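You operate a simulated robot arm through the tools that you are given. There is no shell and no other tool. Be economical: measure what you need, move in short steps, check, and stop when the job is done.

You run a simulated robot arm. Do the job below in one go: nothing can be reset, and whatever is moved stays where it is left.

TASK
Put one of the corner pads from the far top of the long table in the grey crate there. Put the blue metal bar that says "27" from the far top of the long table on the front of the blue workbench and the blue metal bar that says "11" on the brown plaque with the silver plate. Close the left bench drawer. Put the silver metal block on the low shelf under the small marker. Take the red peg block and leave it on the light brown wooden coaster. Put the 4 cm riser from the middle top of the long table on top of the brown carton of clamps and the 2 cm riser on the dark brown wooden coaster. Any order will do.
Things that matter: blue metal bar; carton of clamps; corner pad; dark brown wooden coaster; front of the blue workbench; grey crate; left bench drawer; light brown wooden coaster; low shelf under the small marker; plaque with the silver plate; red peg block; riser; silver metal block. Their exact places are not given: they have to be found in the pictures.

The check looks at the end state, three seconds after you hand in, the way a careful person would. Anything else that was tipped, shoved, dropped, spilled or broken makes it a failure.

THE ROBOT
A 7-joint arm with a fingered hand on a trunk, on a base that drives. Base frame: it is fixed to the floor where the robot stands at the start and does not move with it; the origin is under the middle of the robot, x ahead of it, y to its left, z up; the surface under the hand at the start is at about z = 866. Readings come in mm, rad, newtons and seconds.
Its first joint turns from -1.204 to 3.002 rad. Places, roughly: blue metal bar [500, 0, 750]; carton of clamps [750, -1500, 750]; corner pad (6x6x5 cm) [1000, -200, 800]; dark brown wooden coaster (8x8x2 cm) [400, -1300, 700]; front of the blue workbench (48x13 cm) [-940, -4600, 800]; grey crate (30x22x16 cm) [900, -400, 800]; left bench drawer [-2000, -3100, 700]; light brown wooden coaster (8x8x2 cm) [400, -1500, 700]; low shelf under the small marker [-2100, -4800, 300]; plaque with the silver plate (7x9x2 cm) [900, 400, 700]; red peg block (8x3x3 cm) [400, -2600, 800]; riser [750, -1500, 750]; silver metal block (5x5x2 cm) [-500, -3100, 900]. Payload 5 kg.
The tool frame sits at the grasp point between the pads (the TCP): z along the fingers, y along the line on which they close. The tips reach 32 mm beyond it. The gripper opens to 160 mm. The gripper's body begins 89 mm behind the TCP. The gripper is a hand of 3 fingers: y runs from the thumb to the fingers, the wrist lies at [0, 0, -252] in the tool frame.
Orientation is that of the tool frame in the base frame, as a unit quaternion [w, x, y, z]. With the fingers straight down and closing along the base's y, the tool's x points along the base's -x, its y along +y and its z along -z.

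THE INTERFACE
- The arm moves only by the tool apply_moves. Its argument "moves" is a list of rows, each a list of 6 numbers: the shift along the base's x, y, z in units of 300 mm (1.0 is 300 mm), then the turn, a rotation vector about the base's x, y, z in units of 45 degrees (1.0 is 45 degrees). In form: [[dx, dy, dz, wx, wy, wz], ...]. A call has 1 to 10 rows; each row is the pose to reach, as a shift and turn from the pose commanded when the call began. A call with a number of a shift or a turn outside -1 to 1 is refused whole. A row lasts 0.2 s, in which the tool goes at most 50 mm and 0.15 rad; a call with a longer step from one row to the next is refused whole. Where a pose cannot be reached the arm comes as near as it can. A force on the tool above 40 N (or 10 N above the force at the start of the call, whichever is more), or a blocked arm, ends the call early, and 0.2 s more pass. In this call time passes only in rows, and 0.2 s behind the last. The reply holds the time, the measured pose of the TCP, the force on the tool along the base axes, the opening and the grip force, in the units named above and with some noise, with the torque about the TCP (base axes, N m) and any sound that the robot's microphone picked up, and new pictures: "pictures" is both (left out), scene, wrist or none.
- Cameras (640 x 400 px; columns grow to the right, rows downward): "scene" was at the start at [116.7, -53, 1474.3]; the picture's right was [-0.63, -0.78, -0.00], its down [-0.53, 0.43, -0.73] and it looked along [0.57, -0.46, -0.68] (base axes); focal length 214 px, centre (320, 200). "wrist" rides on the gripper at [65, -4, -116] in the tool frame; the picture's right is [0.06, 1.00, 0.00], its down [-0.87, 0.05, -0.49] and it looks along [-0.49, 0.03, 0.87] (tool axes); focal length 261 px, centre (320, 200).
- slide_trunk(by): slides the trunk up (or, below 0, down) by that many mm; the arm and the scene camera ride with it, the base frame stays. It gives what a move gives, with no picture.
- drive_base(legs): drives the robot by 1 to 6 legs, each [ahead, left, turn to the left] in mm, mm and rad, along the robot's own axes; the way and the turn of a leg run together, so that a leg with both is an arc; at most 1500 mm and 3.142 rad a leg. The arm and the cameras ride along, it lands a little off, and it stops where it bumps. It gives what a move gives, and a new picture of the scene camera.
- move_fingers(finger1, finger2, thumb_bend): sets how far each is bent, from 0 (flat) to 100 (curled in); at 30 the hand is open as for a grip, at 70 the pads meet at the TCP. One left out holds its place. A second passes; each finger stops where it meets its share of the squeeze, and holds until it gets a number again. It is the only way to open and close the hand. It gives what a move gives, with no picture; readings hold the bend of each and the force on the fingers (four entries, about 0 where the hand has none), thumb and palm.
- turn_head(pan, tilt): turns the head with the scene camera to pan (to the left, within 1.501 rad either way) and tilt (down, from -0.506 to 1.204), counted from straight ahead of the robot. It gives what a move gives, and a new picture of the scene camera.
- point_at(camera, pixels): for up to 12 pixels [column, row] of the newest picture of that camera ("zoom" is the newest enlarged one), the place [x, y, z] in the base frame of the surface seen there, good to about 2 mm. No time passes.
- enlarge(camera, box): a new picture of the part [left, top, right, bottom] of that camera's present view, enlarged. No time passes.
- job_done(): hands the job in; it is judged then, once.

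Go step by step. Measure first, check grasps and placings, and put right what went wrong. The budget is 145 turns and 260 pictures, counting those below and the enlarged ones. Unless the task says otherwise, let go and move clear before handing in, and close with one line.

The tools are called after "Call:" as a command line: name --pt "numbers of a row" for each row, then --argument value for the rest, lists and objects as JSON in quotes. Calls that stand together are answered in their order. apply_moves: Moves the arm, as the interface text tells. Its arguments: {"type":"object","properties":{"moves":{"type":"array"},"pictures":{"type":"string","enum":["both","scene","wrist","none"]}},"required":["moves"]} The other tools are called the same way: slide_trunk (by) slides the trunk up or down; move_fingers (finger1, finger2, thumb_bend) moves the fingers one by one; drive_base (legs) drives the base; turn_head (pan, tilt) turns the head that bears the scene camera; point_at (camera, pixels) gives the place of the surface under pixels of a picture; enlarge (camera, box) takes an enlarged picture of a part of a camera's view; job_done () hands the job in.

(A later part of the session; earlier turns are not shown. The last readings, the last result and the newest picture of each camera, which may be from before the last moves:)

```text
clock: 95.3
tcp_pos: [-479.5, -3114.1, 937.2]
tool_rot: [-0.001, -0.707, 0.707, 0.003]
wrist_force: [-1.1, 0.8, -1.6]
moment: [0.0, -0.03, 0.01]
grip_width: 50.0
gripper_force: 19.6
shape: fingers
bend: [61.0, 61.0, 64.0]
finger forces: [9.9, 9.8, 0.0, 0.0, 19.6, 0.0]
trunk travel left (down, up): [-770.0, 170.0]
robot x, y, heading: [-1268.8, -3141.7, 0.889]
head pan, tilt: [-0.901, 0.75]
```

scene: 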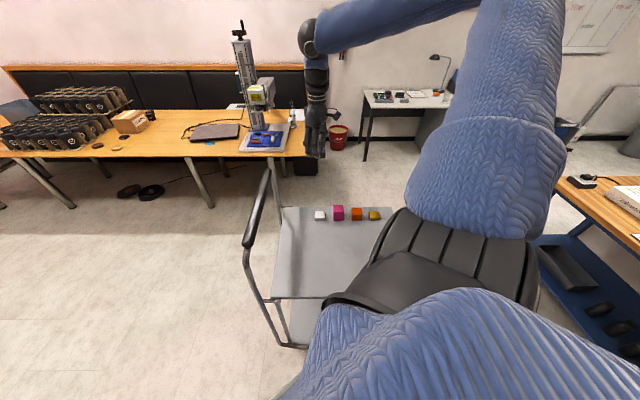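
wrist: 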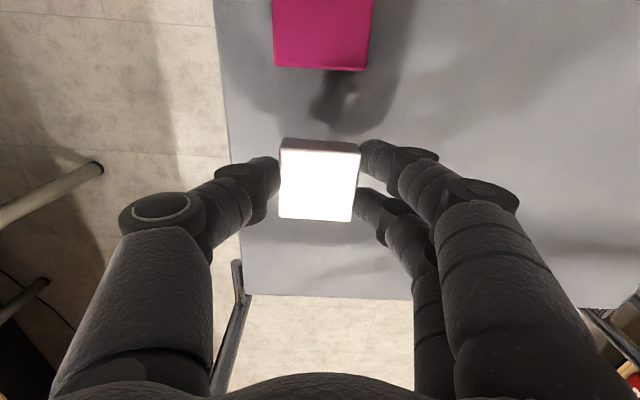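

Block held (20 N). Raise the arm well clear and drive toward the shelf bench, then turn.

Call:
apply_moves --pt "0 0 0.16 0 0 0" --pt "0 0 0.32 0 0 0" --pt "0 0 0.48 0 0 0" --pt "0 0 0.64 0 0 0" --pt "0 0 0.8 0 0 0" --pictures "none"

Call:
drive_base --legs '[[-776, -165, 0], [0, 0, -2.36]]'

Call:
turn_head --pan -0.5 --tilt 0.7

```text
clock: 96.5
tcp_pos: [-477.4, -3109.8, 1179.0]
tool_rot: [-0.001, -0.707, 0.708, 0.003]
wrist_force: [-0.5, 0.2, -1.2]
moment: [-0.02, -0.02, -0.01]
grip_width: 49.5
gripper_force: 19.8
shape: fingers
bend: [61.0, 61.0, 64.0]
finger forces: [9.9, 9.9, 0.0, 0.1, 19.7, 0.0]
trunk travel left (down, up): [-770.0, 170.0]
robot x, y, heading: [-1271.6, -3143.3, 0.896]
head pan, tilt: [-0.901, 0.75]
```

```text
clock: 106.2
tcp_pos: [-2144.5, -4446.4, 1176.9]
tool_rot: [0.002, 0.365, 0.931, 0.002]
wrist_force: [-0.5, -0.4, -1.4]
moment: [0.0, -0.03, 0.03]
grip_width: 48.6
gripper_force: 18.6
shape: fingers
bend: [61.0, 62.0, 64.0]
finger forces: [9.5, 9.3, 0.0, 0.0, 18.7, 0.0]
trunk travel left (down, up): [-770.0, 170.0]
robot x, y, heading: [-1625.1, -3842.0, -1.429]
head pan, tilt: [-0.901, 0.75]
```

scene: 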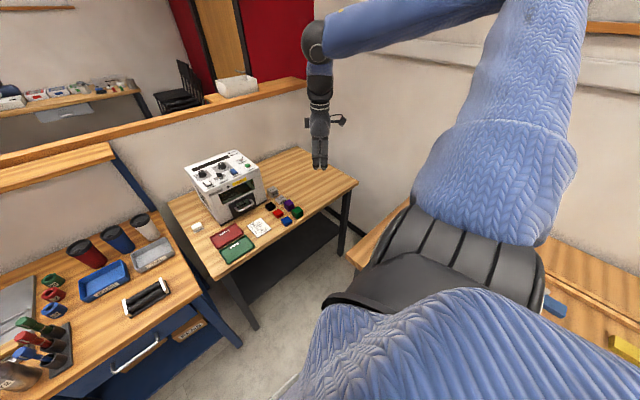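

```text
clock: 107.1
tcp_pos: [-2144.2, -4447.0, 1178.4]
tool_rot: [0.003, 0.367, 0.93, 0.002]
wrist_force: [0.8, 0.9, -1.6]
moment: [0.01, -0.02, 0.0]
grip_width: 48.7
gripper_force: 18.6
shape: fingers
bend: [61.0, 62.0, 64.0]
finger forces: [9.5, 9.2, 0.1, 0.1, 18.7, 0.0]
trunk travel left (down, up): [-770.0, 170.0]
robot x, y, heading: [-1627.6, -3841.6, -1.425]
head pan, tilt: [-0.499, 0.7]
```

scene: 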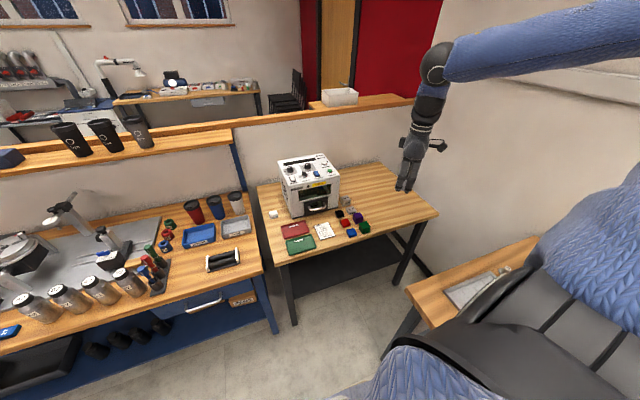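

Now I see the marker bench and its dark shelf. Measuring shelf edges, bench top edges, side-bench corner and arm parts.

Call:
point_at --camera "scene" --pixels '[[297, 288], [390, 262], [340, 262], [290, 260], [372, 245], [277, 264], [430, 217], [410, 290], [437, 60], [580, 50], [590, 250], [345, 285]]'

Call:
enlarge --camera "scene" --box '[240, 150, 460, 330]'

```text
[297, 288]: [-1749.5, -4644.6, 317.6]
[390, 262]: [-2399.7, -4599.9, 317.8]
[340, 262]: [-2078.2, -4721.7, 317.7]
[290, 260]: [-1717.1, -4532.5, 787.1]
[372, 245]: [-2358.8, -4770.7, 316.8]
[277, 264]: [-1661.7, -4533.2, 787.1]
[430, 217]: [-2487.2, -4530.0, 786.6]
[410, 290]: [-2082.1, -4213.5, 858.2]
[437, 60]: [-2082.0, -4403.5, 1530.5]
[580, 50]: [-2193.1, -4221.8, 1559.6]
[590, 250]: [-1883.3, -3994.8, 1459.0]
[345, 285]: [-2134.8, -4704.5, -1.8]
```

```text
2.22 times, centred on (350, 240) of scene
```

zoom: 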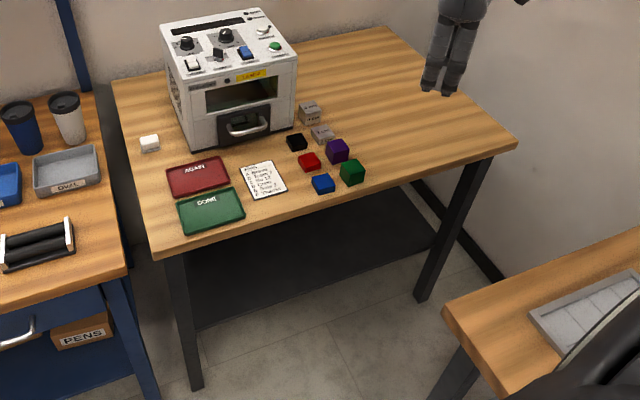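

The side bench ends at y≈−4213 (x<−2050), so I need the elbow free of it when lowering. I'll shift the base +x, then bring the hand in front of the shelf bench.

Call:
drive_base --legs '[[60, 150, 0]]'

Call:
apply_moves --pt "0.11 0.03 0 0 0 -0.17" --pt "0.22 0.06 0 0 0 -0.34" --pt "0.33 0.09 0 0 0 -0.51" --pt "0.44 0.12 0 0 0 -0.68" --pt "0.55 0.15 0 0 0 -0.85" --pt "0.66 0.18 0 0 0 -1.0" --pictures "none"

Call:
turn_head --pan -0.9 --tilt 0.7

```text
clock: 108.5
tcp_pos: [-1981.2, -4485.8, 1177.6]
tool_rot: [0.001, 0.369, 0.93, 0.002]
wrist_force: [0.9, 1.0, -0.6]
moment: [0.03, -0.01, -0.03]
grip_width: 48.5
gripper_force: 18.7
shape: fingers
bend: [61.0, 62.0, 64.0]
finger forces: [9.5, 9.3, 0.1, 0.0, 18.9, 0.0]
trunk travel left (down, up): [-770.0, 170.0]
robot x, y, heading: [-1457.8, -3883.2, -1.431]
head pan, tilt: [-0.499, 0.7]
```

scene: 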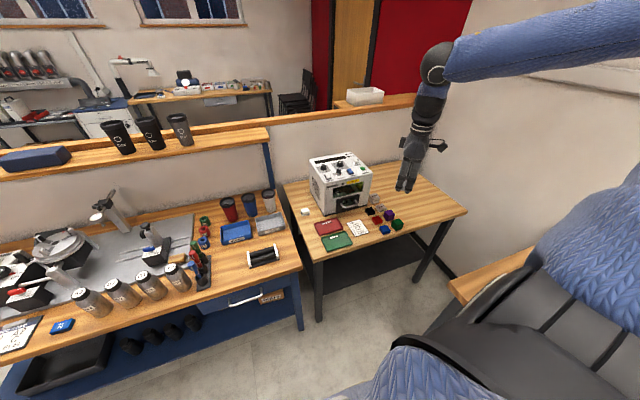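

```text
clock: 109.9
tcp_pos: [-1782.4, -4428.5, 1178.5]
tool_rot: [0.002, 0.695, 0.719, 0.001]
wrist_force: [1.0, 0.3, -1.2]
moment: [0.02, 0.03, 0.02]
grip_width: 48.8
gripper_force: 19.4
shape: fingers
bend: [61.0, 62.0, 64.0]
finger forces: [9.6, 9.5, 0.0, 0.1, 18.8, 0.0]
trunk travel left (down, up): [-770.0, 170.0]
robot x, y, heading: [-1460.7, -3878.6, -1.431]
head pan, tilt: [-0.499, 0.7]
```

```text
clock: 110.8
tcp_pos: [-1783.5, -4428.8, 1179.6]
tool_rot: [0.002, 0.695, 0.719, 0.001]
wrist_force: [0.1, -0.1, -0.6]
moment: [0.04, -0.02, 0.02]
grip_width: 48.7
gripper_force: 18.4
shape: fingers
bend: [61.0, 62.0, 64.0]
finger forces: [9.6, 9.4, 0.0, 0.1, 19.0, 0.0]
trunk travel left (down, up): [-770.0, 170.0]
robot x, y, heading: [-1465.1, -3884.6, -1.43]
head pan, tilt: [-0.901, 0.7]
```

scene: 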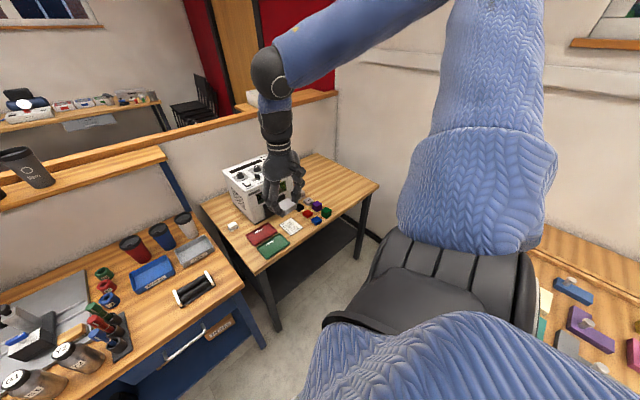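

Measure where the upper arm and forearm are.

Call:
point_at --camera "scene" --pixels '[[430, 8], [380, 25], [480, 20], [440, 60], [545, 40], [480, 150], [500, 215], [268, 72], [310, 50]]'

Call:
turn_head --pan -1.1 --tilt 0.2

```text
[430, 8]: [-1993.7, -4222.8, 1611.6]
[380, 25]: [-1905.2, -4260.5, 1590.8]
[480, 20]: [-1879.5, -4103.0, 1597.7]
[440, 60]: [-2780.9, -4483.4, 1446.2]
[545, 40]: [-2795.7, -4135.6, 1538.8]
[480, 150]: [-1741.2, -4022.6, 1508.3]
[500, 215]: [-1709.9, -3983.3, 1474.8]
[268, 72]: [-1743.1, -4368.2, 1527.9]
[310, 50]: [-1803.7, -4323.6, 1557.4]
```

```text
clock: 111.7
tcp_pos: [-1783.0, -4427.7, 1178.1]
tool_rot: [0.003, 0.696, 0.718, 0.001]
wrist_force: [0.8, -0.1, -1.1]
moment: [0.0, -0.01, -0.01]
grip_width: 49.0
gripper_force: 18.5
shape: fingers
bend: [61.0, 62.0, 64.0]
finger forces: [9.5, 9.4, 0.0, 0.0, 18.8, 0.0]
trunk travel left (down, up): [-770.0, 170.0]
robot x, y, heading: [-1461.5, -3883.0, -1.433]
head pan, tilt: [-1.1, 0.201]
```

scene: 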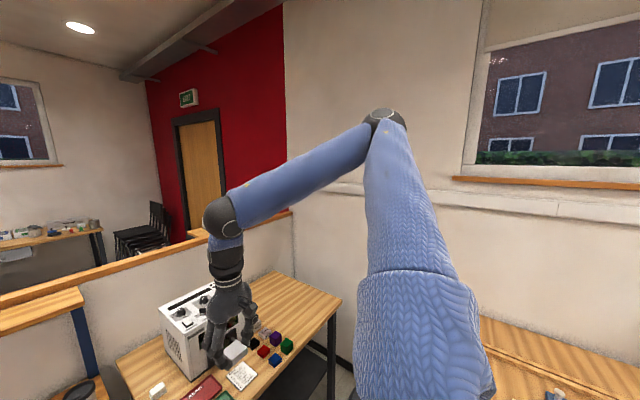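

Call:
point_at --camera "scene" --pixels '[[385, 118], [395, 125], [360, 145], [400, 140], [400, 200], [225, 215], [290, 187]]'

```text
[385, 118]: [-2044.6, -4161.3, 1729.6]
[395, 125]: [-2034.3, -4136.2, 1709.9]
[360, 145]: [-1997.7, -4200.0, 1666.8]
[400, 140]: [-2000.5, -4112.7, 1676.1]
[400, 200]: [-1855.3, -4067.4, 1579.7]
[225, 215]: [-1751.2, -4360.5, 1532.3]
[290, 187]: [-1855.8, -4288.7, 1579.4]
```

The elbow sits at (−2060,−4160), right over the side bench corner, so lowering here would hit. I'll back off to open floor, lower the trunk there, extend the arm, then drive the hand in under the bench.

Call:
drive_base --legs '[[-293, 234, 0], [0, 0, 0.25]]'

Call:
turn_head --pan -0.9 --tilt 0.6

```text
clock: 115.0
tcp_pos: [-1441.5, -4163.6, 1178.7]
tool_rot: [0.002, 0.599, 0.801, 0.002]
wrist_force: [-0.4, 0.6, -0.9]
moment: [0.05, 0.0, 0.0]
grip_width: 48.7
gripper_force: 18.8
shape: fingers
bend: [61.0, 62.0, 64.0]
finger forces: [9.5, 9.3, 0.1, 0.0, 18.8, 0.0]
trunk travel left (down, up): [-770.0, 170.0]
robot x, y, heading: [-1267.7, -3551.9, -1.175]
head pan, tilt: [-1.1, 0.201]
```

scene: 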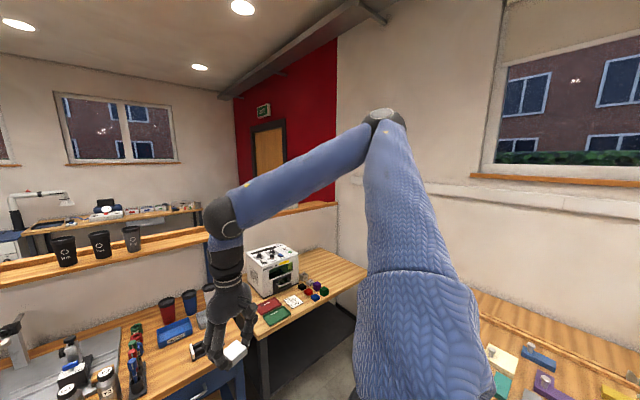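

```text
clock: 115.9
tcp_pos: [-1440.2, -4162.7, 1178.9]
tool_rot: [0.002, 0.599, 0.801, 0.001]
wrist_force: [1.3, 0.6, -1.6]
moment: [0.01, -0.02, -0.02]
grip_width: 48.6
gripper_force: 18.7
shape: fingers
bend: [61.0, 62.0, 64.0]
finger forces: [9.6, 9.3, 0.1, 0.0, 18.8, 0.1]
trunk travel left (down, up): [-770.0, 170.0]
robot x, y, heading: [-1267.9, -3555.7, -1.173]
head pan, tilt: [-0.901, 0.6]
```

scene: 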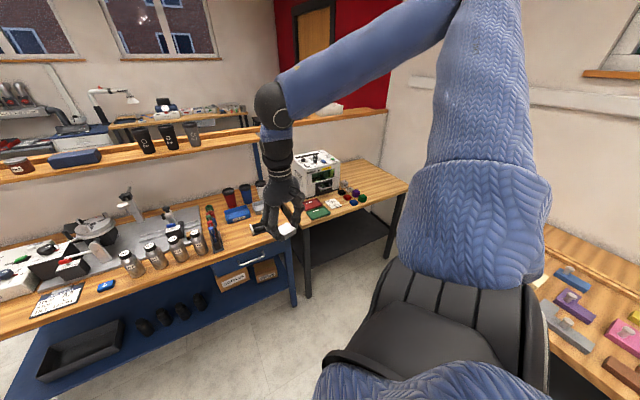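

The space below is clear floor. Lower the trunk fully in two steps.

Call:
slide_trunk --by -400

Call:
slide_trunk --by -360

Call:
apply_moves --pt "-0.05 -0.1 -0.01 0 0 -0.06" --pt "-0.1 -0.2 -0.02 0 0 -0.12" --pt "-0.15 -0.3 -0.03 0 0 -0.18" --pt "-0.2 -0.4 -0.04 0 0 -0.24" --pt "-0.25 -0.5 -0.05 0 0 -0.3" --pt "-0.3 -0.6 -0.06 0 0 -0.36" --pt "-0.35 -0.66 -0.08 0 0 -0.365" --pictures "both"

```text
clock: 119.7
tcp_pos: [-1440.5, -4162.9, 778.4]
tool_rot: [0.001, 0.598, 0.801, 0.001]
wrist_force: [-0.6, 0.2, -1.0]
moment: [0.04, -0.03, -0.01]
grip_width: 48.6
gripper_force: 18.8
shape: fingers
bend: [61.0, 62.0, 64.0]
finger forces: [9.4, 9.3, 0.1, 0.0, 19.0, 0.0]
trunk travel left (down, up): [-370.0, 570.0]
robot x, y, heading: [-1269.3, -3552.4, -1.176]
head pan, tilt: [-0.901, 0.6]
```

```text
clock: 123.2
tcp_pos: [-1440.6, -4162.0, 418.1]
tool_rot: [0.002, 0.598, 0.801, 0.002]
wrist_force: [0.3, 0.2, 0.3]
moment: [-0.01, -0.02, -0.03]
grip_width: 48.7
gripper_force: 18.9
shape: fingers
bend: [61.0, 62.0, 64.0]
finger forces: [9.5, 9.2, 0.1, 0.0, 18.9, 0.0]
trunk travel left (down, up): [-10.0, 930.0]
robot x, y, heading: [-1269.9, -3555.3, -1.177]
head pan, tilt: [-0.901, 0.6]
```

```text
clock: 124.8
tcp_pos: [-1547.3, -4361.4, 395.8]
tool_rot: [0.002, 0.707, 0.707, 0.002]
wrist_force: [0.3, 0.9, -1.5]
moment: [-0.01, -0.03, 0.01]
grip_width: 48.9
gripper_force: 19.0
shape: fingers
bend: [61.0, 62.0, 64.0]
finger forces: [9.5, 9.3, 0.0, 0.0, 19.0, 0.1]
trunk travel left (down, up): [-10.0, 930.0]
robot x, y, heading: [-1267.7, -3551.0, -1.174]
head pan, tilt: [-0.901, 0.6]
```

scene: 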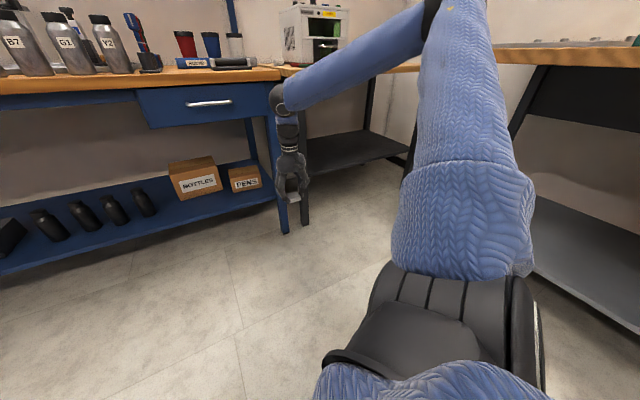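
wrist: 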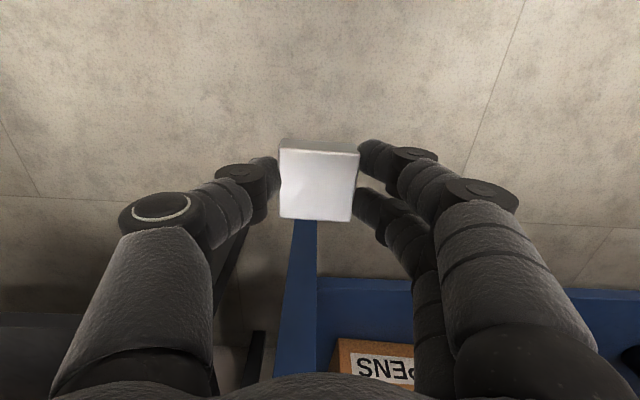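

The low pose works. Check elbow/forearm heights and the marker bench's edge.

Call:
point_at --camera "scene" --pixels '[[435, 6], [400, 30], [350, 60], [300, 85], [280, 92], [295, 68], [400, 67], [400, 72], [330, 135], [306, 215], [440, 100], [560, 60]]'

Call:
turn_head --pan -0.9 --tilt 0.1

```text
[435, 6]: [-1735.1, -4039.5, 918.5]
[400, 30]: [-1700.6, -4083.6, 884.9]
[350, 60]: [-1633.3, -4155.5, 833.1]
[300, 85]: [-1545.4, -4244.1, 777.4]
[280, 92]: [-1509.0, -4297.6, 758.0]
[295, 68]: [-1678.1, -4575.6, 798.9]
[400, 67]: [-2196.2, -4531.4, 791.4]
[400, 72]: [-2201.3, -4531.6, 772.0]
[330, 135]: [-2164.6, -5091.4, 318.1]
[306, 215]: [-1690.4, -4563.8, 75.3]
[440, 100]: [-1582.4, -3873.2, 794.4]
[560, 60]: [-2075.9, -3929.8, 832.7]
```

```text
clock: 125.7
tcp_pos: [-1547.4, -4360.2, 395.3]
tool_rot: [0.002, 0.706, 0.708, 0.001]
wrist_force: [0.3, 0.7, -0.9]
moment: [-0.01, -0.02, -0.01]
grip_width: 48.8
gripper_force: 19.0
shape: fingers
bend: [61.0, 62.0, 64.0]
finger forces: [9.4, 9.3, 0.1, 0.0, 18.9, 0.0]
trunk travel left (down, up): [-10.0, 930.0]
robot x, y, heading: [-1269.3, -3554.4, -1.174]
head pan, tilt: [-0.901, 0.099]
```

scene: 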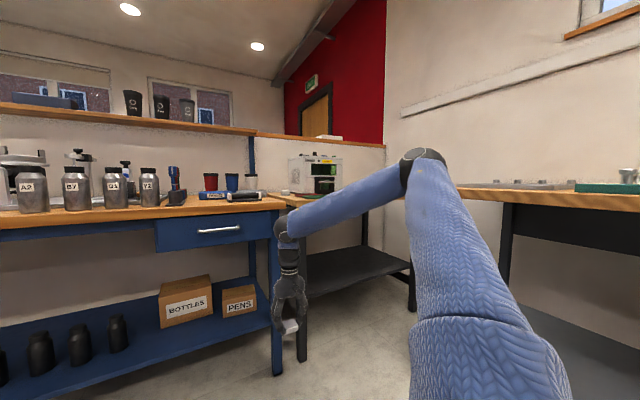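

Measure the bench-top underside and shelf front edge from this low view.

Call:
enlarge --camera "scene" --box '[270, 170, 430, 320]'

```text
2.67 times, centred on (350, 245) of scene
```

zoom: 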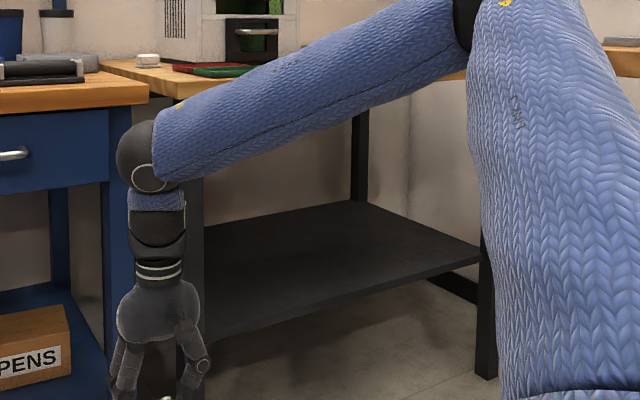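

Call:
point_at --camera "zoom" --pixels '[[220, 325], [300, 310], [400, 284], [470, 264], [300, 305], [440, 78], [440, 82], [450, 74], [340, 210], [240, 240], [140, 70], [170, 95]]'

```text
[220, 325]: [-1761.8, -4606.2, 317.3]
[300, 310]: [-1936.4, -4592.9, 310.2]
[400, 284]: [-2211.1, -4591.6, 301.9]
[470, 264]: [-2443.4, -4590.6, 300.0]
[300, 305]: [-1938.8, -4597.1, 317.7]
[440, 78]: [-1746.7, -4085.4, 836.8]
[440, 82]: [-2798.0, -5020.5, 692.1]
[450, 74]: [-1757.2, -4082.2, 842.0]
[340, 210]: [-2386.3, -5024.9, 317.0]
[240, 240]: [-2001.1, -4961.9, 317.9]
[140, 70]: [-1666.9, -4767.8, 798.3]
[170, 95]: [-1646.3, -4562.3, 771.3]
```

Shelf front edge y≈−4592, top underside ≈770. A slanted approach keeps the elbow clear: turn the base right 0.36, re-square the hand and extend slightly.

Call:
drive_base --legs '[[0, 0, -0.36]]'

Call:
apply_moves --pt "-0.045 -0.05 -0.01 0 0 0.12" --pt "-0.09 -0.1 -0.02 0 0 0.24" --pt "-0.13 -0.15 -0.03 0 0 0.36" --pt "-0.175 -0.21 -0.03 0 0 0.46" --pictures "both"

```text
clock: 127.2
tcp_pos: [-1813.2, -4209.9, 395.6]
tool_rot: [0.003, 0.822, 0.57, 0.001]
wrist_force: [0.1, -0.3, -2.2]
moment: [0.04, 0.01, 0.02]
grip_width: 48.9
gripper_force: 18.9
shape: fingers
bend: [61.0, 62.0, 64.0]
finger forces: [9.6, 9.4, 0.0, 0.0, 18.9, 0.1]
trunk travel left (down, up): [-10.0, 930.0]
robot x, y, heading: [-1267.6, -3549.8, -1.535]
head pan, tilt: [-0.901, 0.099]
```

scene: 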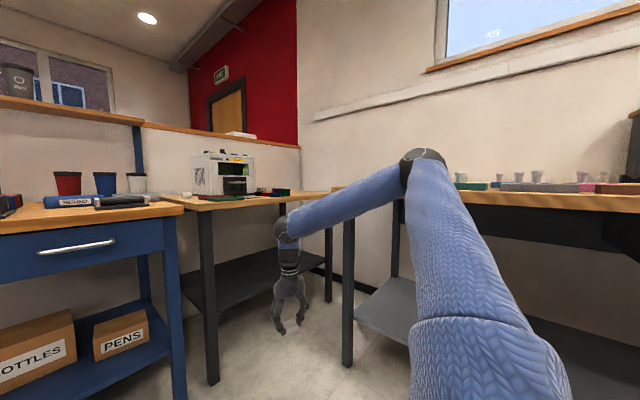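

```text
clock: 128.2
tcp_pos: [-1866.3, -4272.3, 386.6]
tool_rot: [0.003, 0.705, 0.709, 0.001]
wrist_force: [-0.1, -0.9, -1.1]
moment: [0.02, 0.01, 0.0]
grip_width: 48.7
gripper_force: 18.8
shape: fingers
bend: [61.0, 62.0, 64.0]
finger forces: [9.6, 9.5, 0.1, 0.0, 18.9, 0.0]
trunk travel left (down, up): [-10.0, 930.0]
robot x, y, heading: [-1267.3, -3552.5, -1.536]
head pan, tilt: [-0.901, 0.099]
```

scene: 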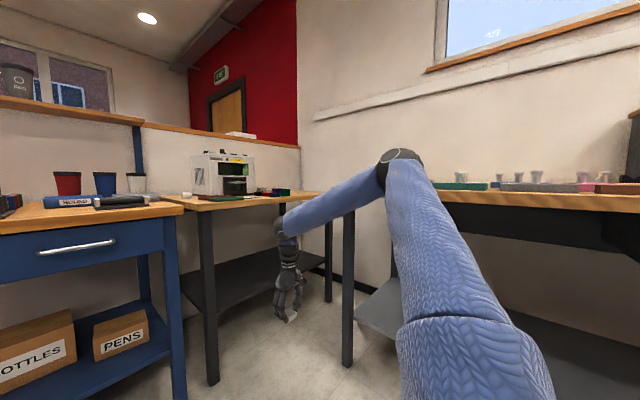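
wrist: 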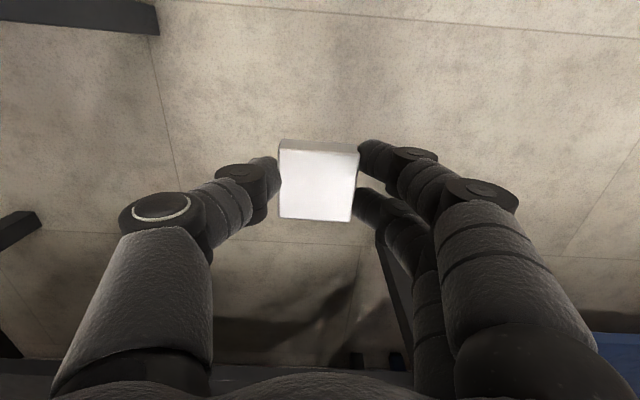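

Call:
point_at --camera "scene" --pixels '[[400, 155], [385, 170], [350, 186], [320, 200], [292, 212], [280, 220], [430, 220], [298, 200], [350, 200]]'

```text
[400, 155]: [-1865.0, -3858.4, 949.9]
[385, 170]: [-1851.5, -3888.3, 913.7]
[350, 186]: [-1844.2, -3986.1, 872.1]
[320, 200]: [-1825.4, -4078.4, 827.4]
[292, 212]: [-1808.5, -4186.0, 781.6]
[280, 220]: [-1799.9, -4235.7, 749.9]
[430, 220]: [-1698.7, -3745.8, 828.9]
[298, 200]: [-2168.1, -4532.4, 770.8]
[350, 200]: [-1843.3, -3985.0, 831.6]
```

With the hand vertical the forearm would pass within ~5 mm of the bench-top underside, so I'll tilt the hand 10° (fingers forward), lower to z≈373, then drive in.

Call:
apply_moves --pt "0 0 -0.02 -0.11 0 0" --pt "0 0 -0.045 -0.225 0 0" --pictures "none"

Call:
drive_base --legs '[[180, 6, 0]]'

Call:
point_at --camera "scene" --pixels '[[400, 155], [350, 186], [320, 200], [292, 212], [280, 220]]'

```text
clock: 128.8
tcp_pos: [-1865.6, -4273.3, 372.2]
tool_rot: [0.065, 0.703, 0.706, -0.061]
wrist_force: [0.8, 0.2, -0.4]
moment: [0.03, 0.03, -0.02]
grip_width: 48.9
gripper_force: 19.1
shape: fingers
bend: [61.0, 62.0, 64.0]
finger forces: [9.6, 9.4, 0.0, 0.1, 18.9, 0.1]
trunk travel left (down, up): [-10.0, 930.0]
robot x, y, heading: [-1265.7, -3552.0, -1.533]
head pan, tilt: [-0.901, 0.099]
```

```text
clock: 130.3
tcp_pos: [-1854.7, -4452.5, 373.2]
tool_rot: [0.065, 0.702, 0.706, -0.062]
wrist_force: [0.1, 0.4, -1.4]
moment: [0.0, -0.01, 0.01]
grip_width: 48.8
gripper_force: 18.7
shape: fingers
bend: [61.0, 62.0, 64.0]
finger forces: [9.5, 9.3, 0.1, 0.0, 18.8, 0.0]
trunk travel left (down, up): [-10.0, 930.0]
robot x, y, heading: [-1255.3, -3735.2, -1.532]
head pan, tilt: [-0.901, 0.099]
```

scene: 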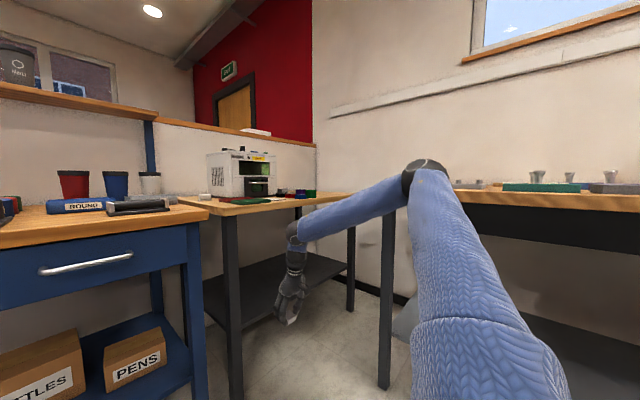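

```text
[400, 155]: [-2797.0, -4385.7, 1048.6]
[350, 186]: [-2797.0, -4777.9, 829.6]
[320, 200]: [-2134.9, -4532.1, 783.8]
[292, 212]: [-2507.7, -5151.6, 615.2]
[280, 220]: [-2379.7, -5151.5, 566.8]
```

Forearm check near the wrist, at (295,228)–(340,205).

Call:
point_at --camera "scene" --pixels '[[293, 225], [300, 222], [310, 217], [330, 210], [360, 198], [425, 165], [240, 215], [330, 200], [262, 205]]'

Call:
enlarge --camera "scene" --box '[230, 180, 390, 330]'

```text
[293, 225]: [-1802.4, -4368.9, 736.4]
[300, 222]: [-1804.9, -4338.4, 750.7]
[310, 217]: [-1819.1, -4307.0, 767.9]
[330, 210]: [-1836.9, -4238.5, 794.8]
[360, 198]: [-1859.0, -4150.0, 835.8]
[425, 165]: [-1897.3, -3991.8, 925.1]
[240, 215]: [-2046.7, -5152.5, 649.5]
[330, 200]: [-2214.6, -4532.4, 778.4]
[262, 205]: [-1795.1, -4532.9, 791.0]
```

```text
2.67 times, centred on (310, 255) of scene
```

zoom: 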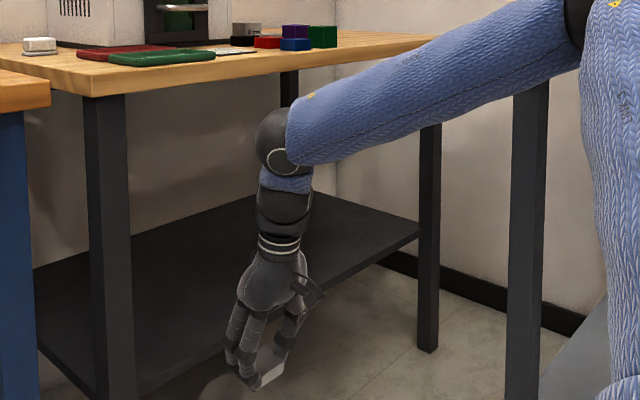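

Forearm will clear the underside by ~20 mm. Drive in the remaining ~188 mm.

Call:
drive_base --legs '[[120, -4, 0]]'

Call:
drive_base --legs '[[66, -2, 0]]'

Call:
apply_moves --pt "0 0 0 0 0 0" --pictures "wrist"

```text
clock: 131.6
tcp_pos: [-1853.7, -4573.1, 373.0]
tool_rot: [0.064, 0.703, 0.706, -0.061]
wrist_force: [0.6, 1.1, -1.5]
moment: [0.02, -0.03, 0.01]
grip_width: 48.8
gripper_force: 19.1
shape: fingers
bend: [61.0, 62.0, 64.0]
finger forces: [9.5, 9.3, 0.1, 0.0, 18.9, 0.1]
trunk travel left (down, up): [-10.0, 930.0]
robot x, y, heading: [-1256.2, -3853.7, -1.531]
head pan, tilt: [-0.901, 0.099]
```

scene: 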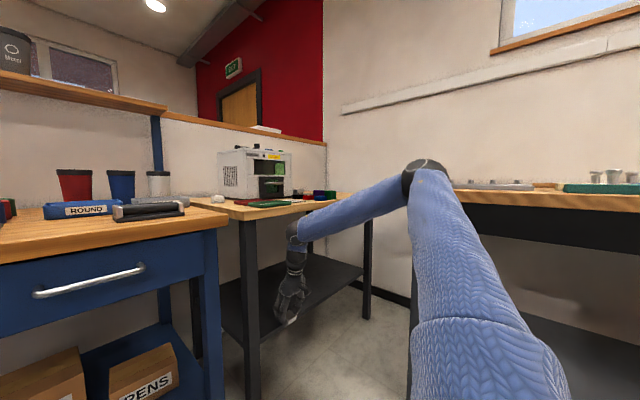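

```text
clock: 132.6
tcp_pos: [-1856.9, -4635.9, 368.0]
tool_rot: [0.064, 0.704, 0.704, -0.058]
wrist_force: [-0.2, -0.3, -2.5]
moment: [-0.02, -0.01, 0.0]
grip_width: 48.7
gripper_force: 18.9
shape: fingers
bend: [61.0, 62.0, 64.0]
finger forces: [9.6, 9.3, 0.0, 0.0, 19.0, 0.0]
trunk travel left (down, up): [-10.0, 930.0]
robot x, y, heading: [-1255.3, -3921.2, -1.538]
head pan, tilt: [-0.901, 0.099]
```

scene: 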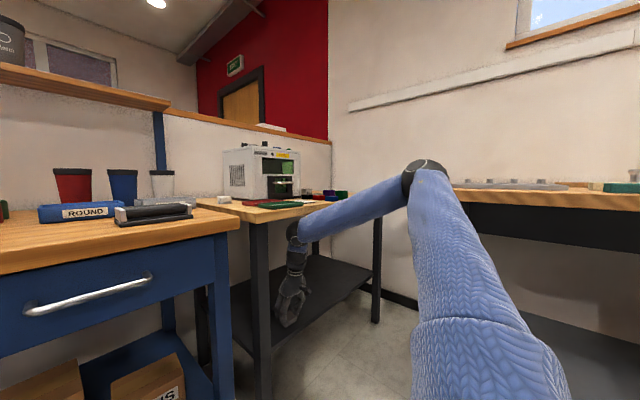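

```text
clock: 133.0
tcp_pos: [-1856.9, -4635.6, 367.6]
tool_rot: [0.062, 0.705, 0.705, -0.058]
wrist_force: [-0.1, 1.1, -0.8]
moment: [0.01, 0.02, -0.01]
grip_width: 48.7
gripper_force: 18.2
shape: fingers
bend: [61.0, 62.0, 64.0]
finger forces: [9.6, 9.4, 0.0, 0.0, 19.1, 0.0]
trunk travel left (down, up): [-10.0, 930.0]
robot x, y, heading: [-1257.2, -3918.2, -1.541]
head pan, tilt: [-0.901, 0.099]
```

wrist: 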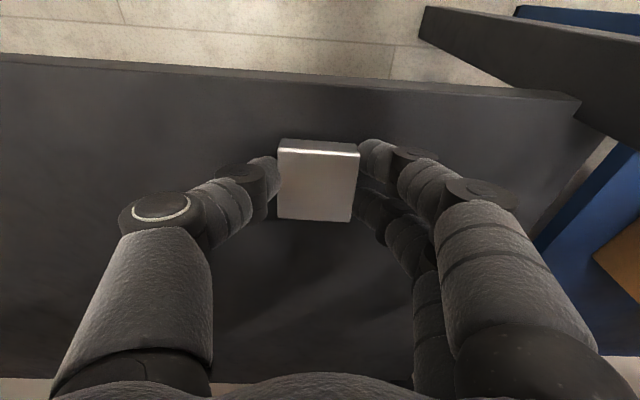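

TCP dropped ~5 mm, hinting at light forearm contact with the top; lowering will relieve it. Measure the block and shelf edge.

Call:
point_at --camera "wrist" --pixels '[[282, 152], [355, 155], [350, 218], [284, 216], [318, 143], [250, 75], [320, 120], [450, 88]]'

Call:
enlarge --camera "scene" --box '[210, 180, 370, 330]'

```text
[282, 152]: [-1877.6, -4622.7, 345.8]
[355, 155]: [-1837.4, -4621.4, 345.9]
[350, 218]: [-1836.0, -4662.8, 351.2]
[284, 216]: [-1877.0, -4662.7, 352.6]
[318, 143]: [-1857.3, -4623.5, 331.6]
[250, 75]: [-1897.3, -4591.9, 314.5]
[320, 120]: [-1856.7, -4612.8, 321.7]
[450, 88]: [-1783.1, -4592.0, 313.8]
```

```text
2.67 times, centred on (290, 255) of scene
```

zoom: 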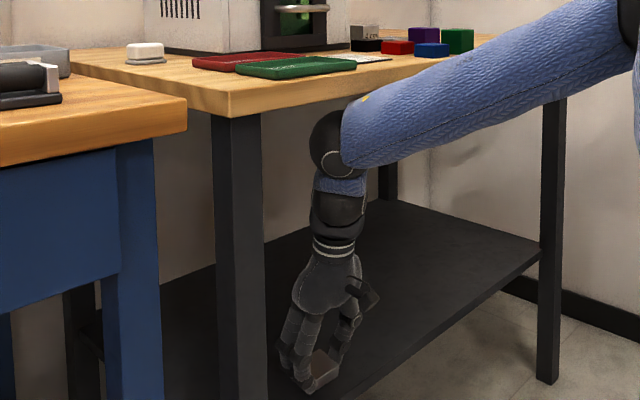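

Block is 25+ mm inside the shelf edge, bottom ~8 mm above. Lower gently.

Call:
apply_moves --pt "0 0 -0.02 0 0 0" --pt "0 0 -0.033 0 0 0" --pictures "none"

```text
clock: 133.6
tcp_pos: [-1852.8, -4638.7, 360.3]
tool_rot: [0.064, 0.704, 0.704, -0.06]
wrist_force: [1.2, 0.8, 6.4]
moment: [0.13, -0.24, 0.0]
grip_width: 48.4
gripper_force: 22.6
shape: fingers
bend: [62.0, 62.0, 64.0]
finger forces: [15.3, 9.3, 0.1, 0.0, 20.1, 0.0]
trunk travel left (down, up): [-10.0, 930.0]
robot x, y, heading: [-1252.3, -3921.7, -1.542]
head pan, tilt: [-0.901, 0.099]
```

Contact made (6 N). Release slightly.

Call:
move_fingers --finger1 57 --finger2 57 --thumb_bend 58

Call:
apply_moves --pt "0 0 0.015 0 0 0" --pictures "wrist"

```text
clock: 134.6
tcp_pos: [-1852.1, -4636.5, 362.4]
tool_rot: [0.063, 0.704, 0.705, -0.059]
wrist_force: [-0.6, -4.7, 16.6]
moment: [0.14, -0.29, -0.04]
grip_width: 55.1
gripper_force: 8.9
shape: fingers
bend: [61.0, 56.0, 57.0]
finger forces: [14.7, 0.0, 0.0, 0.1, 1.7, 0.0]
trunk travel left (down, up): [-10.0, 930.0]
robot x, y, heading: [-1253.7, -3919.5, -1.532]
head pan, tilt: [-0.901, 0.099]
```

```text
clock: 135.0
tcp_pos: [-1855.5, -4634.8, 361.6]
tool_rot: [0.062, 0.704, 0.705, -0.058]
wrist_force: [-0.7, -0.5, 3.5]
moment: [0.08, -0.08, 0.02]
grip_width: 56.6
gripper_force: 2.7
shape: fingers
bend: [59.0, 56.0, 57.0]
finger forces: [4.2, 0.0, 0.0, 0.1, 0.1, 0.1]
trunk travel left (down, up): [-10.0, 930.0]
robot x, y, heading: [-1257.2, -3924.8, -1.533]
head pan, tilt: [-0.901, 0.099]
```

wrist: 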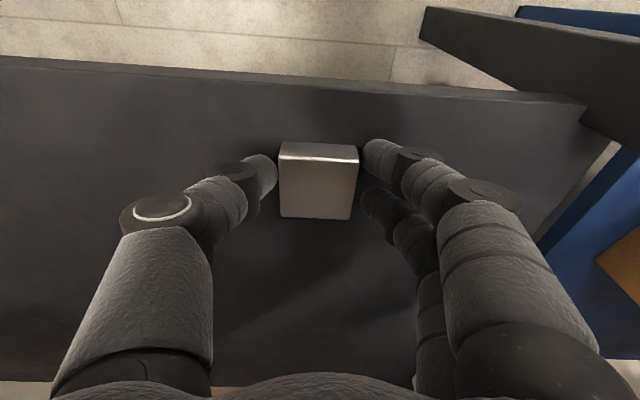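

The near fingertip was on the shelf; check block flatness and rise a little.

Call:
apply_moves --pt "0 0 0.02 0 0 0" --pictures "none"

Call:
move_fingers --finger1 50 --finger2 50 --thumb_bend 50

Call:
apply_moves --pt "0 0 0.005 0 0 0" --pictures "wrist"

Call:
point_at --camera "wrist" --pixels '[[285, 155], [352, 157], [346, 210], [286, 208], [318, 150], [318, 190]]'

```text
clock: 135.4
tcp_pos: [-1854.6, -4635.7, 368.4]
tool_rot: [0.063, 0.704, 0.705, -0.058]
wrist_force: [0.3, -0.2, 0.1]
moment: [-0.04, 0.01, 0.04]
grip_width: 60.8
gripper_force: 0.0
shape: fingers
bend: [56.0, 56.0, 57.0]
finger forces: [0.0, 0.0, 0.0, 0.0, 0.0, 0.0]
trunk travel left (down, up): [-10.0, 930.0]
robot x, y, heading: [-1252.9, -3919.3, -1.539]
head pan, tilt: [-0.901, 0.099]
```

```text
clock: 136.4
tcp_pos: [-1853.3, -4636.1, 368.0]
tool_rot: [0.063, 0.704, 0.705, -0.058]
wrist_force: [0.5, -0.2, -0.2]
moment: [-0.03, -0.03, 0.01]
grip_width: 86.5
gripper_force: 0.0
shape: fingers
bend: [50.0, 50.0, 50.0]
finger forces: [0.0, 0.0, 0.2, 0.0, 0.0, 0.1]
trunk travel left (down, up): [-10.0, 930.0]
robot x, y, heading: [-1252.7, -3919.9, -1.54]
head pan, tilt: [-0.901, 0.099]
```

```text
clock: 136.8
tcp_pos: [-1854.2, -4635.7, 368.3]
tool_rot: [0.063, 0.704, 0.705, -0.057]
wrist_force: [0.8, -0.8, 0.8]
moment: [-0.01, -0.03, 0.02]
grip_width: 86.7
gripper_force: 0.1
shape: fingers
bend: [50.0, 50.0, 50.0]
finger forces: [0.1, 0.0, 0.0, 0.0, 0.0, 0.0]
trunk travel left (down, up): [-10.0, 930.0]
robot x, y, heading: [-1252.6, -3922.7, -1.541]
head pan, tilt: [-0.901, 0.099]
```

wrist: 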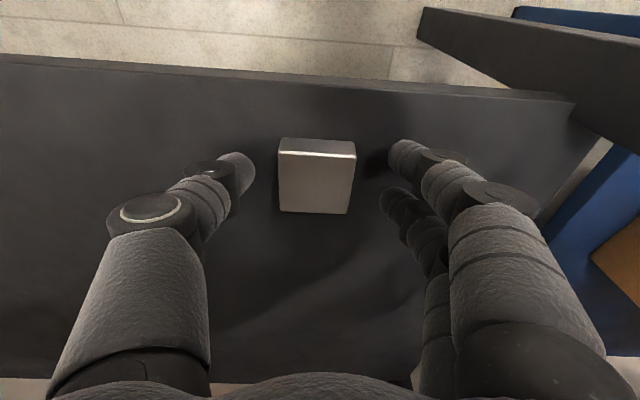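

```text
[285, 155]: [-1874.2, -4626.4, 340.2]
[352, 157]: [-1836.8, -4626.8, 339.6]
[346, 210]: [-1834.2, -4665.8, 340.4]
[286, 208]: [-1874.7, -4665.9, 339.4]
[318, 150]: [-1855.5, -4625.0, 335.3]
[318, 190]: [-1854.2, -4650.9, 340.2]
```

The silver block lies flat on the shelf (top z 340). The fingers straddle it in x, so back straight out along +y.

Call:
drive_base --legs '[[-150, -5, 0]]'

Call:
drive_base --legs '[[-250, 0, 0]]'

Call:
turn_head --pan -0.7 --tilt 0.3

Call:
enlarge --camera "scene" --box '[100, 100, 420, 320]'

```text
clock: 138.2
tcp_pos: [-1863.2, -4482.1, 371.6]
tool_rot: [0.063, 0.704, 0.705, -0.06]
wrist_force: [0.4, -0.4, -0.2]
moment: [-0.01, 0.01, 0.0]
grip_width: 86.7
gripper_force: 0.1
shape: fingers
bend: [50.0, 50.0, 50.0]
finger forces: [0.0, 0.0, 0.0, 0.1, 0.1, 0.0]
trunk travel left (down, up): [-10.0, 930.0]
robot x, y, heading: [-1269.9, -3763.3, -1.535]
head pan, tilt: [-0.901, 0.099]
```

scene: 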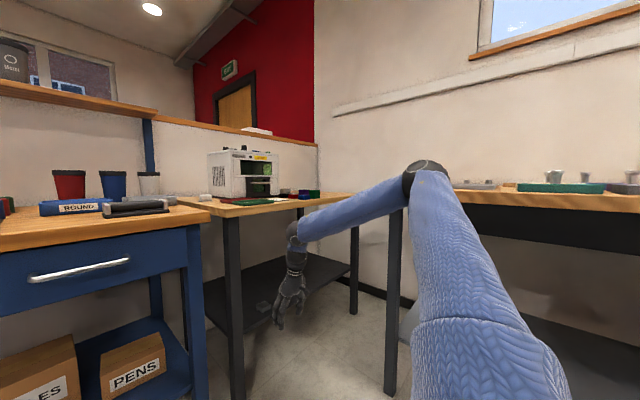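

```text
clock: 140.0
tcp_pos: [-1870.2, -4231.9, 371.5]
tool_rot: [0.062, 0.703, 0.706, -0.059]
wrist_force: [0.0, -0.7, 0.5]
moment: [-0.03, -0.01, 0.02]
grip_width: 86.7
gripper_force: 0.1
shape: fingers
bend: [50.0, 50.0, 50.0]
finger forces: [0.1, 0.0, 0.0, 0.0, 0.0, 0.0]
trunk travel left (down, up): [-10.0, 930.0]
robot x, y, heading: [-1275.3, -3511.4, -1.53]
head pan, tilt: [-0.901, 0.099]
```

scene: 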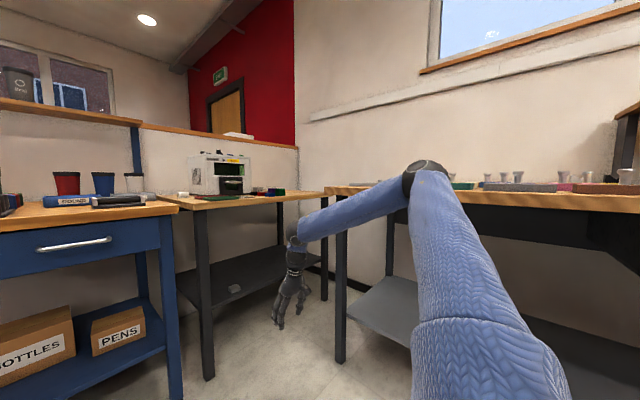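

```text
clock: 140.8
tcp_pos: [-1869.9, -4231.7, 371.2]
tool_rot: [0.064, 0.702, 0.706, -0.059]
wrist_force: [0.0, 0.7, 0.2]
moment: [0.0, -0.04, -0.02]
grip_width: 86.7
gripper_force: 0.0
shape: fingers
bend: [50.0, 50.0, 50.0]
finger forces: [0.0, 0.0, 0.0, 0.1, 0.1, 0.0]
trunk travel left (down, up): [-10.0, 930.0]
robot x, y, heading: [-1272.7, -3513.0, -1.531]
head pan, tilt: [-0.7, 0.3]
```

scene: 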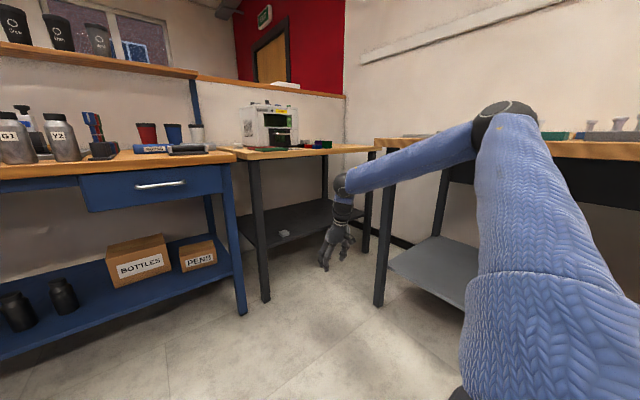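

```text
1.82 times, centred on (260, 210) of scene
```

zoom: 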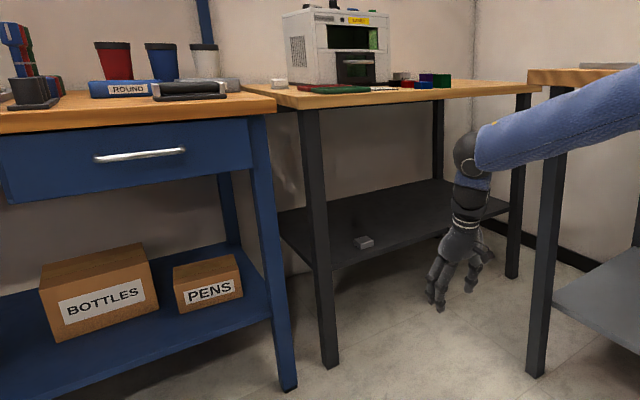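

The silver block is safely on the shelf. Now retract the arm, raise the trunk some, and get set to push the left drawer.

Call:
apply_moves --pt "0.08 0.1 0.03 0.1 0 0" --pt "0.16 0.2 0.06 0.225 0 0" --pt "0.25 0.3 0.09 0.225 0 0" --pt "0.34 0.4 0.12 0.225 0 0" --pt "0.43 0.5 0.12 0.225 0 0" --pt "0.52 0.6 0.12 0.225 0 0" --pt "0.61 0.7 0.12 0.225 0 0" --pt "0.7 0.8 0.12 0.225 0 0" --pictures "none"

Call:
slide_trunk --by 300

Call:
drive_base --legs '[[0, 0, -0.9]]'

Call:
turn_head --pan -0.9 --tilt 0.5

```text
clock: 142.6
tcp_pos: [-1659.4, -3992.3, 408.7]
tool_rot: [0.002, 0.706, 0.709, 0.004]
wrist_force: [-0.2, -0.2, -0.1]
moment: [-0.03, 0.01, 0.01]
grip_width: 86.9
gripper_force: 0.1
shape: fingers
bend: [50.0, 50.0, 50.0]
finger forces: [0.0, 0.1, 0.1, 0.0, 0.0, 0.1]
trunk travel left (down, up): [-10.0, 930.0]
robot x, y, heading: [-1277.2, -3511.5, -1.529]
head pan, tilt: [-0.7, 0.3]
```

```text
clock: 145.6
tcp_pos: [-1658.7, -3993.2, 708.5]
tool_rot: [0.001, 0.705, 0.709, 0.004]
wrist_force: [0.5, -0.2, -0.2]
moment: [-0.03, 0.0, 0.0]
grip_width: 86.7
gripper_force: 0.1
shape: fingers
bend: [50.0, 50.0, 50.0]
finger forces: [0.0, 0.0, 0.0, 0.0, 0.0, 0.0]
trunk travel left (down, up): [-310.0, 630.0]
robot x, y, heading: [-1276.5, -3511.8, -1.532]
head pan, tilt: [-0.7, 0.3]
```

```text
clock: 148.2
tcp_pos: [-1889.8, -3524.6, 708.0]
tool_rot: [0.003, 0.94, 0.342, 0.003]
wrist_force: [-0.2, 0.1, -0.3]
moment: [0.02, 0.0, 0.03]
grip_width: 86.6
gripper_force: 0.0
shape: fingers
bend: [50.0, 50.0, 50.0]
finger forces: [0.1, 0.1, 0.1, 0.0, 0.0, 0.0]
trunk travel left (down, up): [-310.0, 630.0]
robot x, y, heading: [-1275.4, -3513.5, -2.41]
head pan, tilt: [-0.7, 0.3]
```

scene: 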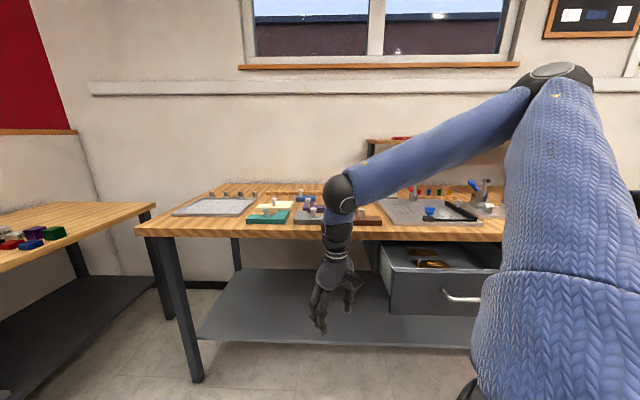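

```text
clock: 148.9
tcp_pos: [-1889.4, -3523.3, 708.4]
tool_rot: [0.003, 0.94, 0.342, 0.003]
wrist_force: [0.2, 0.2, 0.5]
moment: [0.01, -0.01, -0.03]
grip_width: 86.7
gripper_force: 0.0
shape: fingers
bend: [50.0, 50.0, 50.0]
finger forces: [0.1, 0.0, 0.0, 0.1, 0.1, 0.0]
trunk travel left (down, up): [-310.0, 630.0]
robot x, y, heading: [-1276.0, -3508.6, -2.41]
head pan, tilt: [-0.901, 0.499]
```

scene: 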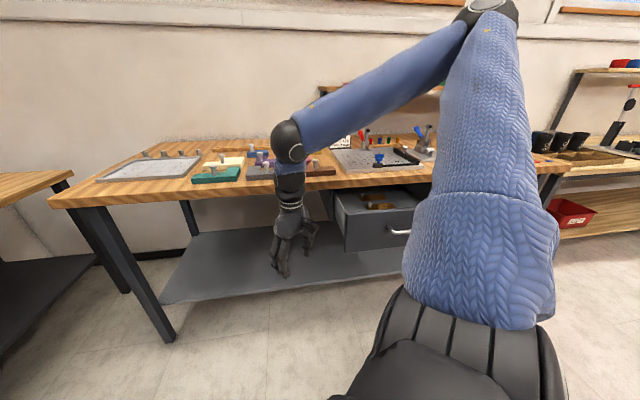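

The open drawer is at (375,220). Measure its front and the bench edge.

Call:
enlarge --camera "scene" --box '[310, 160, 430, 270]'

Call:
point_at --camera "scene" --pixels '[[346, 218], [347, 245], [405, 214], [400, 232], [375, 230], [335, 195], [335, 215], [380, 183], [330, 186], [250, 195]]'

```text
3.64 times, centred on (370, 215) of scene
```

zoom: 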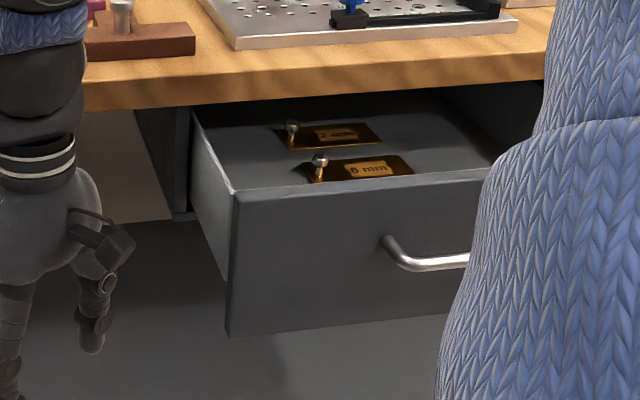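

```text
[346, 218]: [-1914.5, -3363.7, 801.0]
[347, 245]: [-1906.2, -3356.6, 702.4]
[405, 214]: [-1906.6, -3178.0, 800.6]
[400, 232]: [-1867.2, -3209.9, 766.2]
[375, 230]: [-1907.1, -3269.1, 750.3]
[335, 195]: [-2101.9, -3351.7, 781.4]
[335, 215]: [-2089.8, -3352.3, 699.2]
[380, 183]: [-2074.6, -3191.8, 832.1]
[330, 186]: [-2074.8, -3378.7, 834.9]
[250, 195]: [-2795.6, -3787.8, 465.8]
```

Drawer front at x≈−1906 (y −3364…−2930, z 690–801), handle at z 766; it closes to about −2090. I'll close the fist and stage in front of its left part at y≈−3300.

Call:
move_fingers --finger1 72 --finger2 72 --thumb_bend 70

Call:
apply_moves --pt "0.14 0 0.03 0 0 -0.12" --pt "0.28 0 0.06 0 0 -0.24" --pt "0.4 0.08 0.1 0 0 -0.36" --pt "0.42 0.22 0.14 0 0 -0.48" --pt "0.42 0.36 0.18 0 0 -0.6" --pt "0.42 0.5 0.22 0 0 -0.72" --pt "0.42 0.64 0.26 0 0 -0.84" --pt "0.42 0.75 0.3 0 0 -0.887" --pictures "scene"

```text
clock: 149.9
tcp_pos: [-1889.9, -3522.0, 707.1]
tool_rot: [0.003, 0.94, 0.342, 0.003]
wrist_force: [0.5, 0.3, 0.3]
moment: [0.03, -0.02, 0.05]
grip_width: 9.0
gripper_force: 0.2
shape: fingers
bend: [72.0, 72.0, 70.0]
finger forces: [0.0, 0.0, 0.0, 0.0, 0.1, 0.0]
trunk travel left (down, up): [-310.0, 630.0]
robot x, y, heading: [-1278.5, -3512.0, -2.408]
head pan, tilt: [-0.901, 0.499]
```

```text
clock: 151.8
tcp_pos: [-1840.4, -3271.4, 827.7]
tool_rot: [0.003, 1.0, 0.001, 0.003]
wrist_force: [0.5, 0.1, -0.6]
moment: [0.0, 0.02, 0.02]
grip_width: 8.8
gripper_force: 0.0
shape: fingers
bend: [72.0, 72.0, 70.0]
finger forces: [0.0, 0.1, 0.0, 0.1, 0.1, 0.0]
out of reach, approached as far as the arm can: row 1, 2, 3, 4, 5, 6, 7, 8
trunk travel left (down, up): [-310.0, 630.0]
robot x, y, heading: [-1275.0, -3508.5, -2.407]
head pan, tilt: [-0.901, 0.499]
```

scene: 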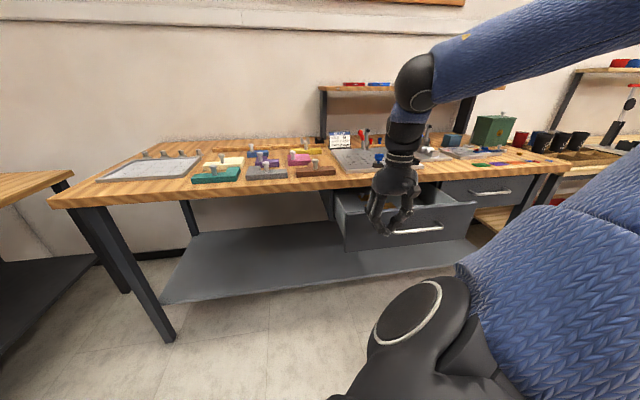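

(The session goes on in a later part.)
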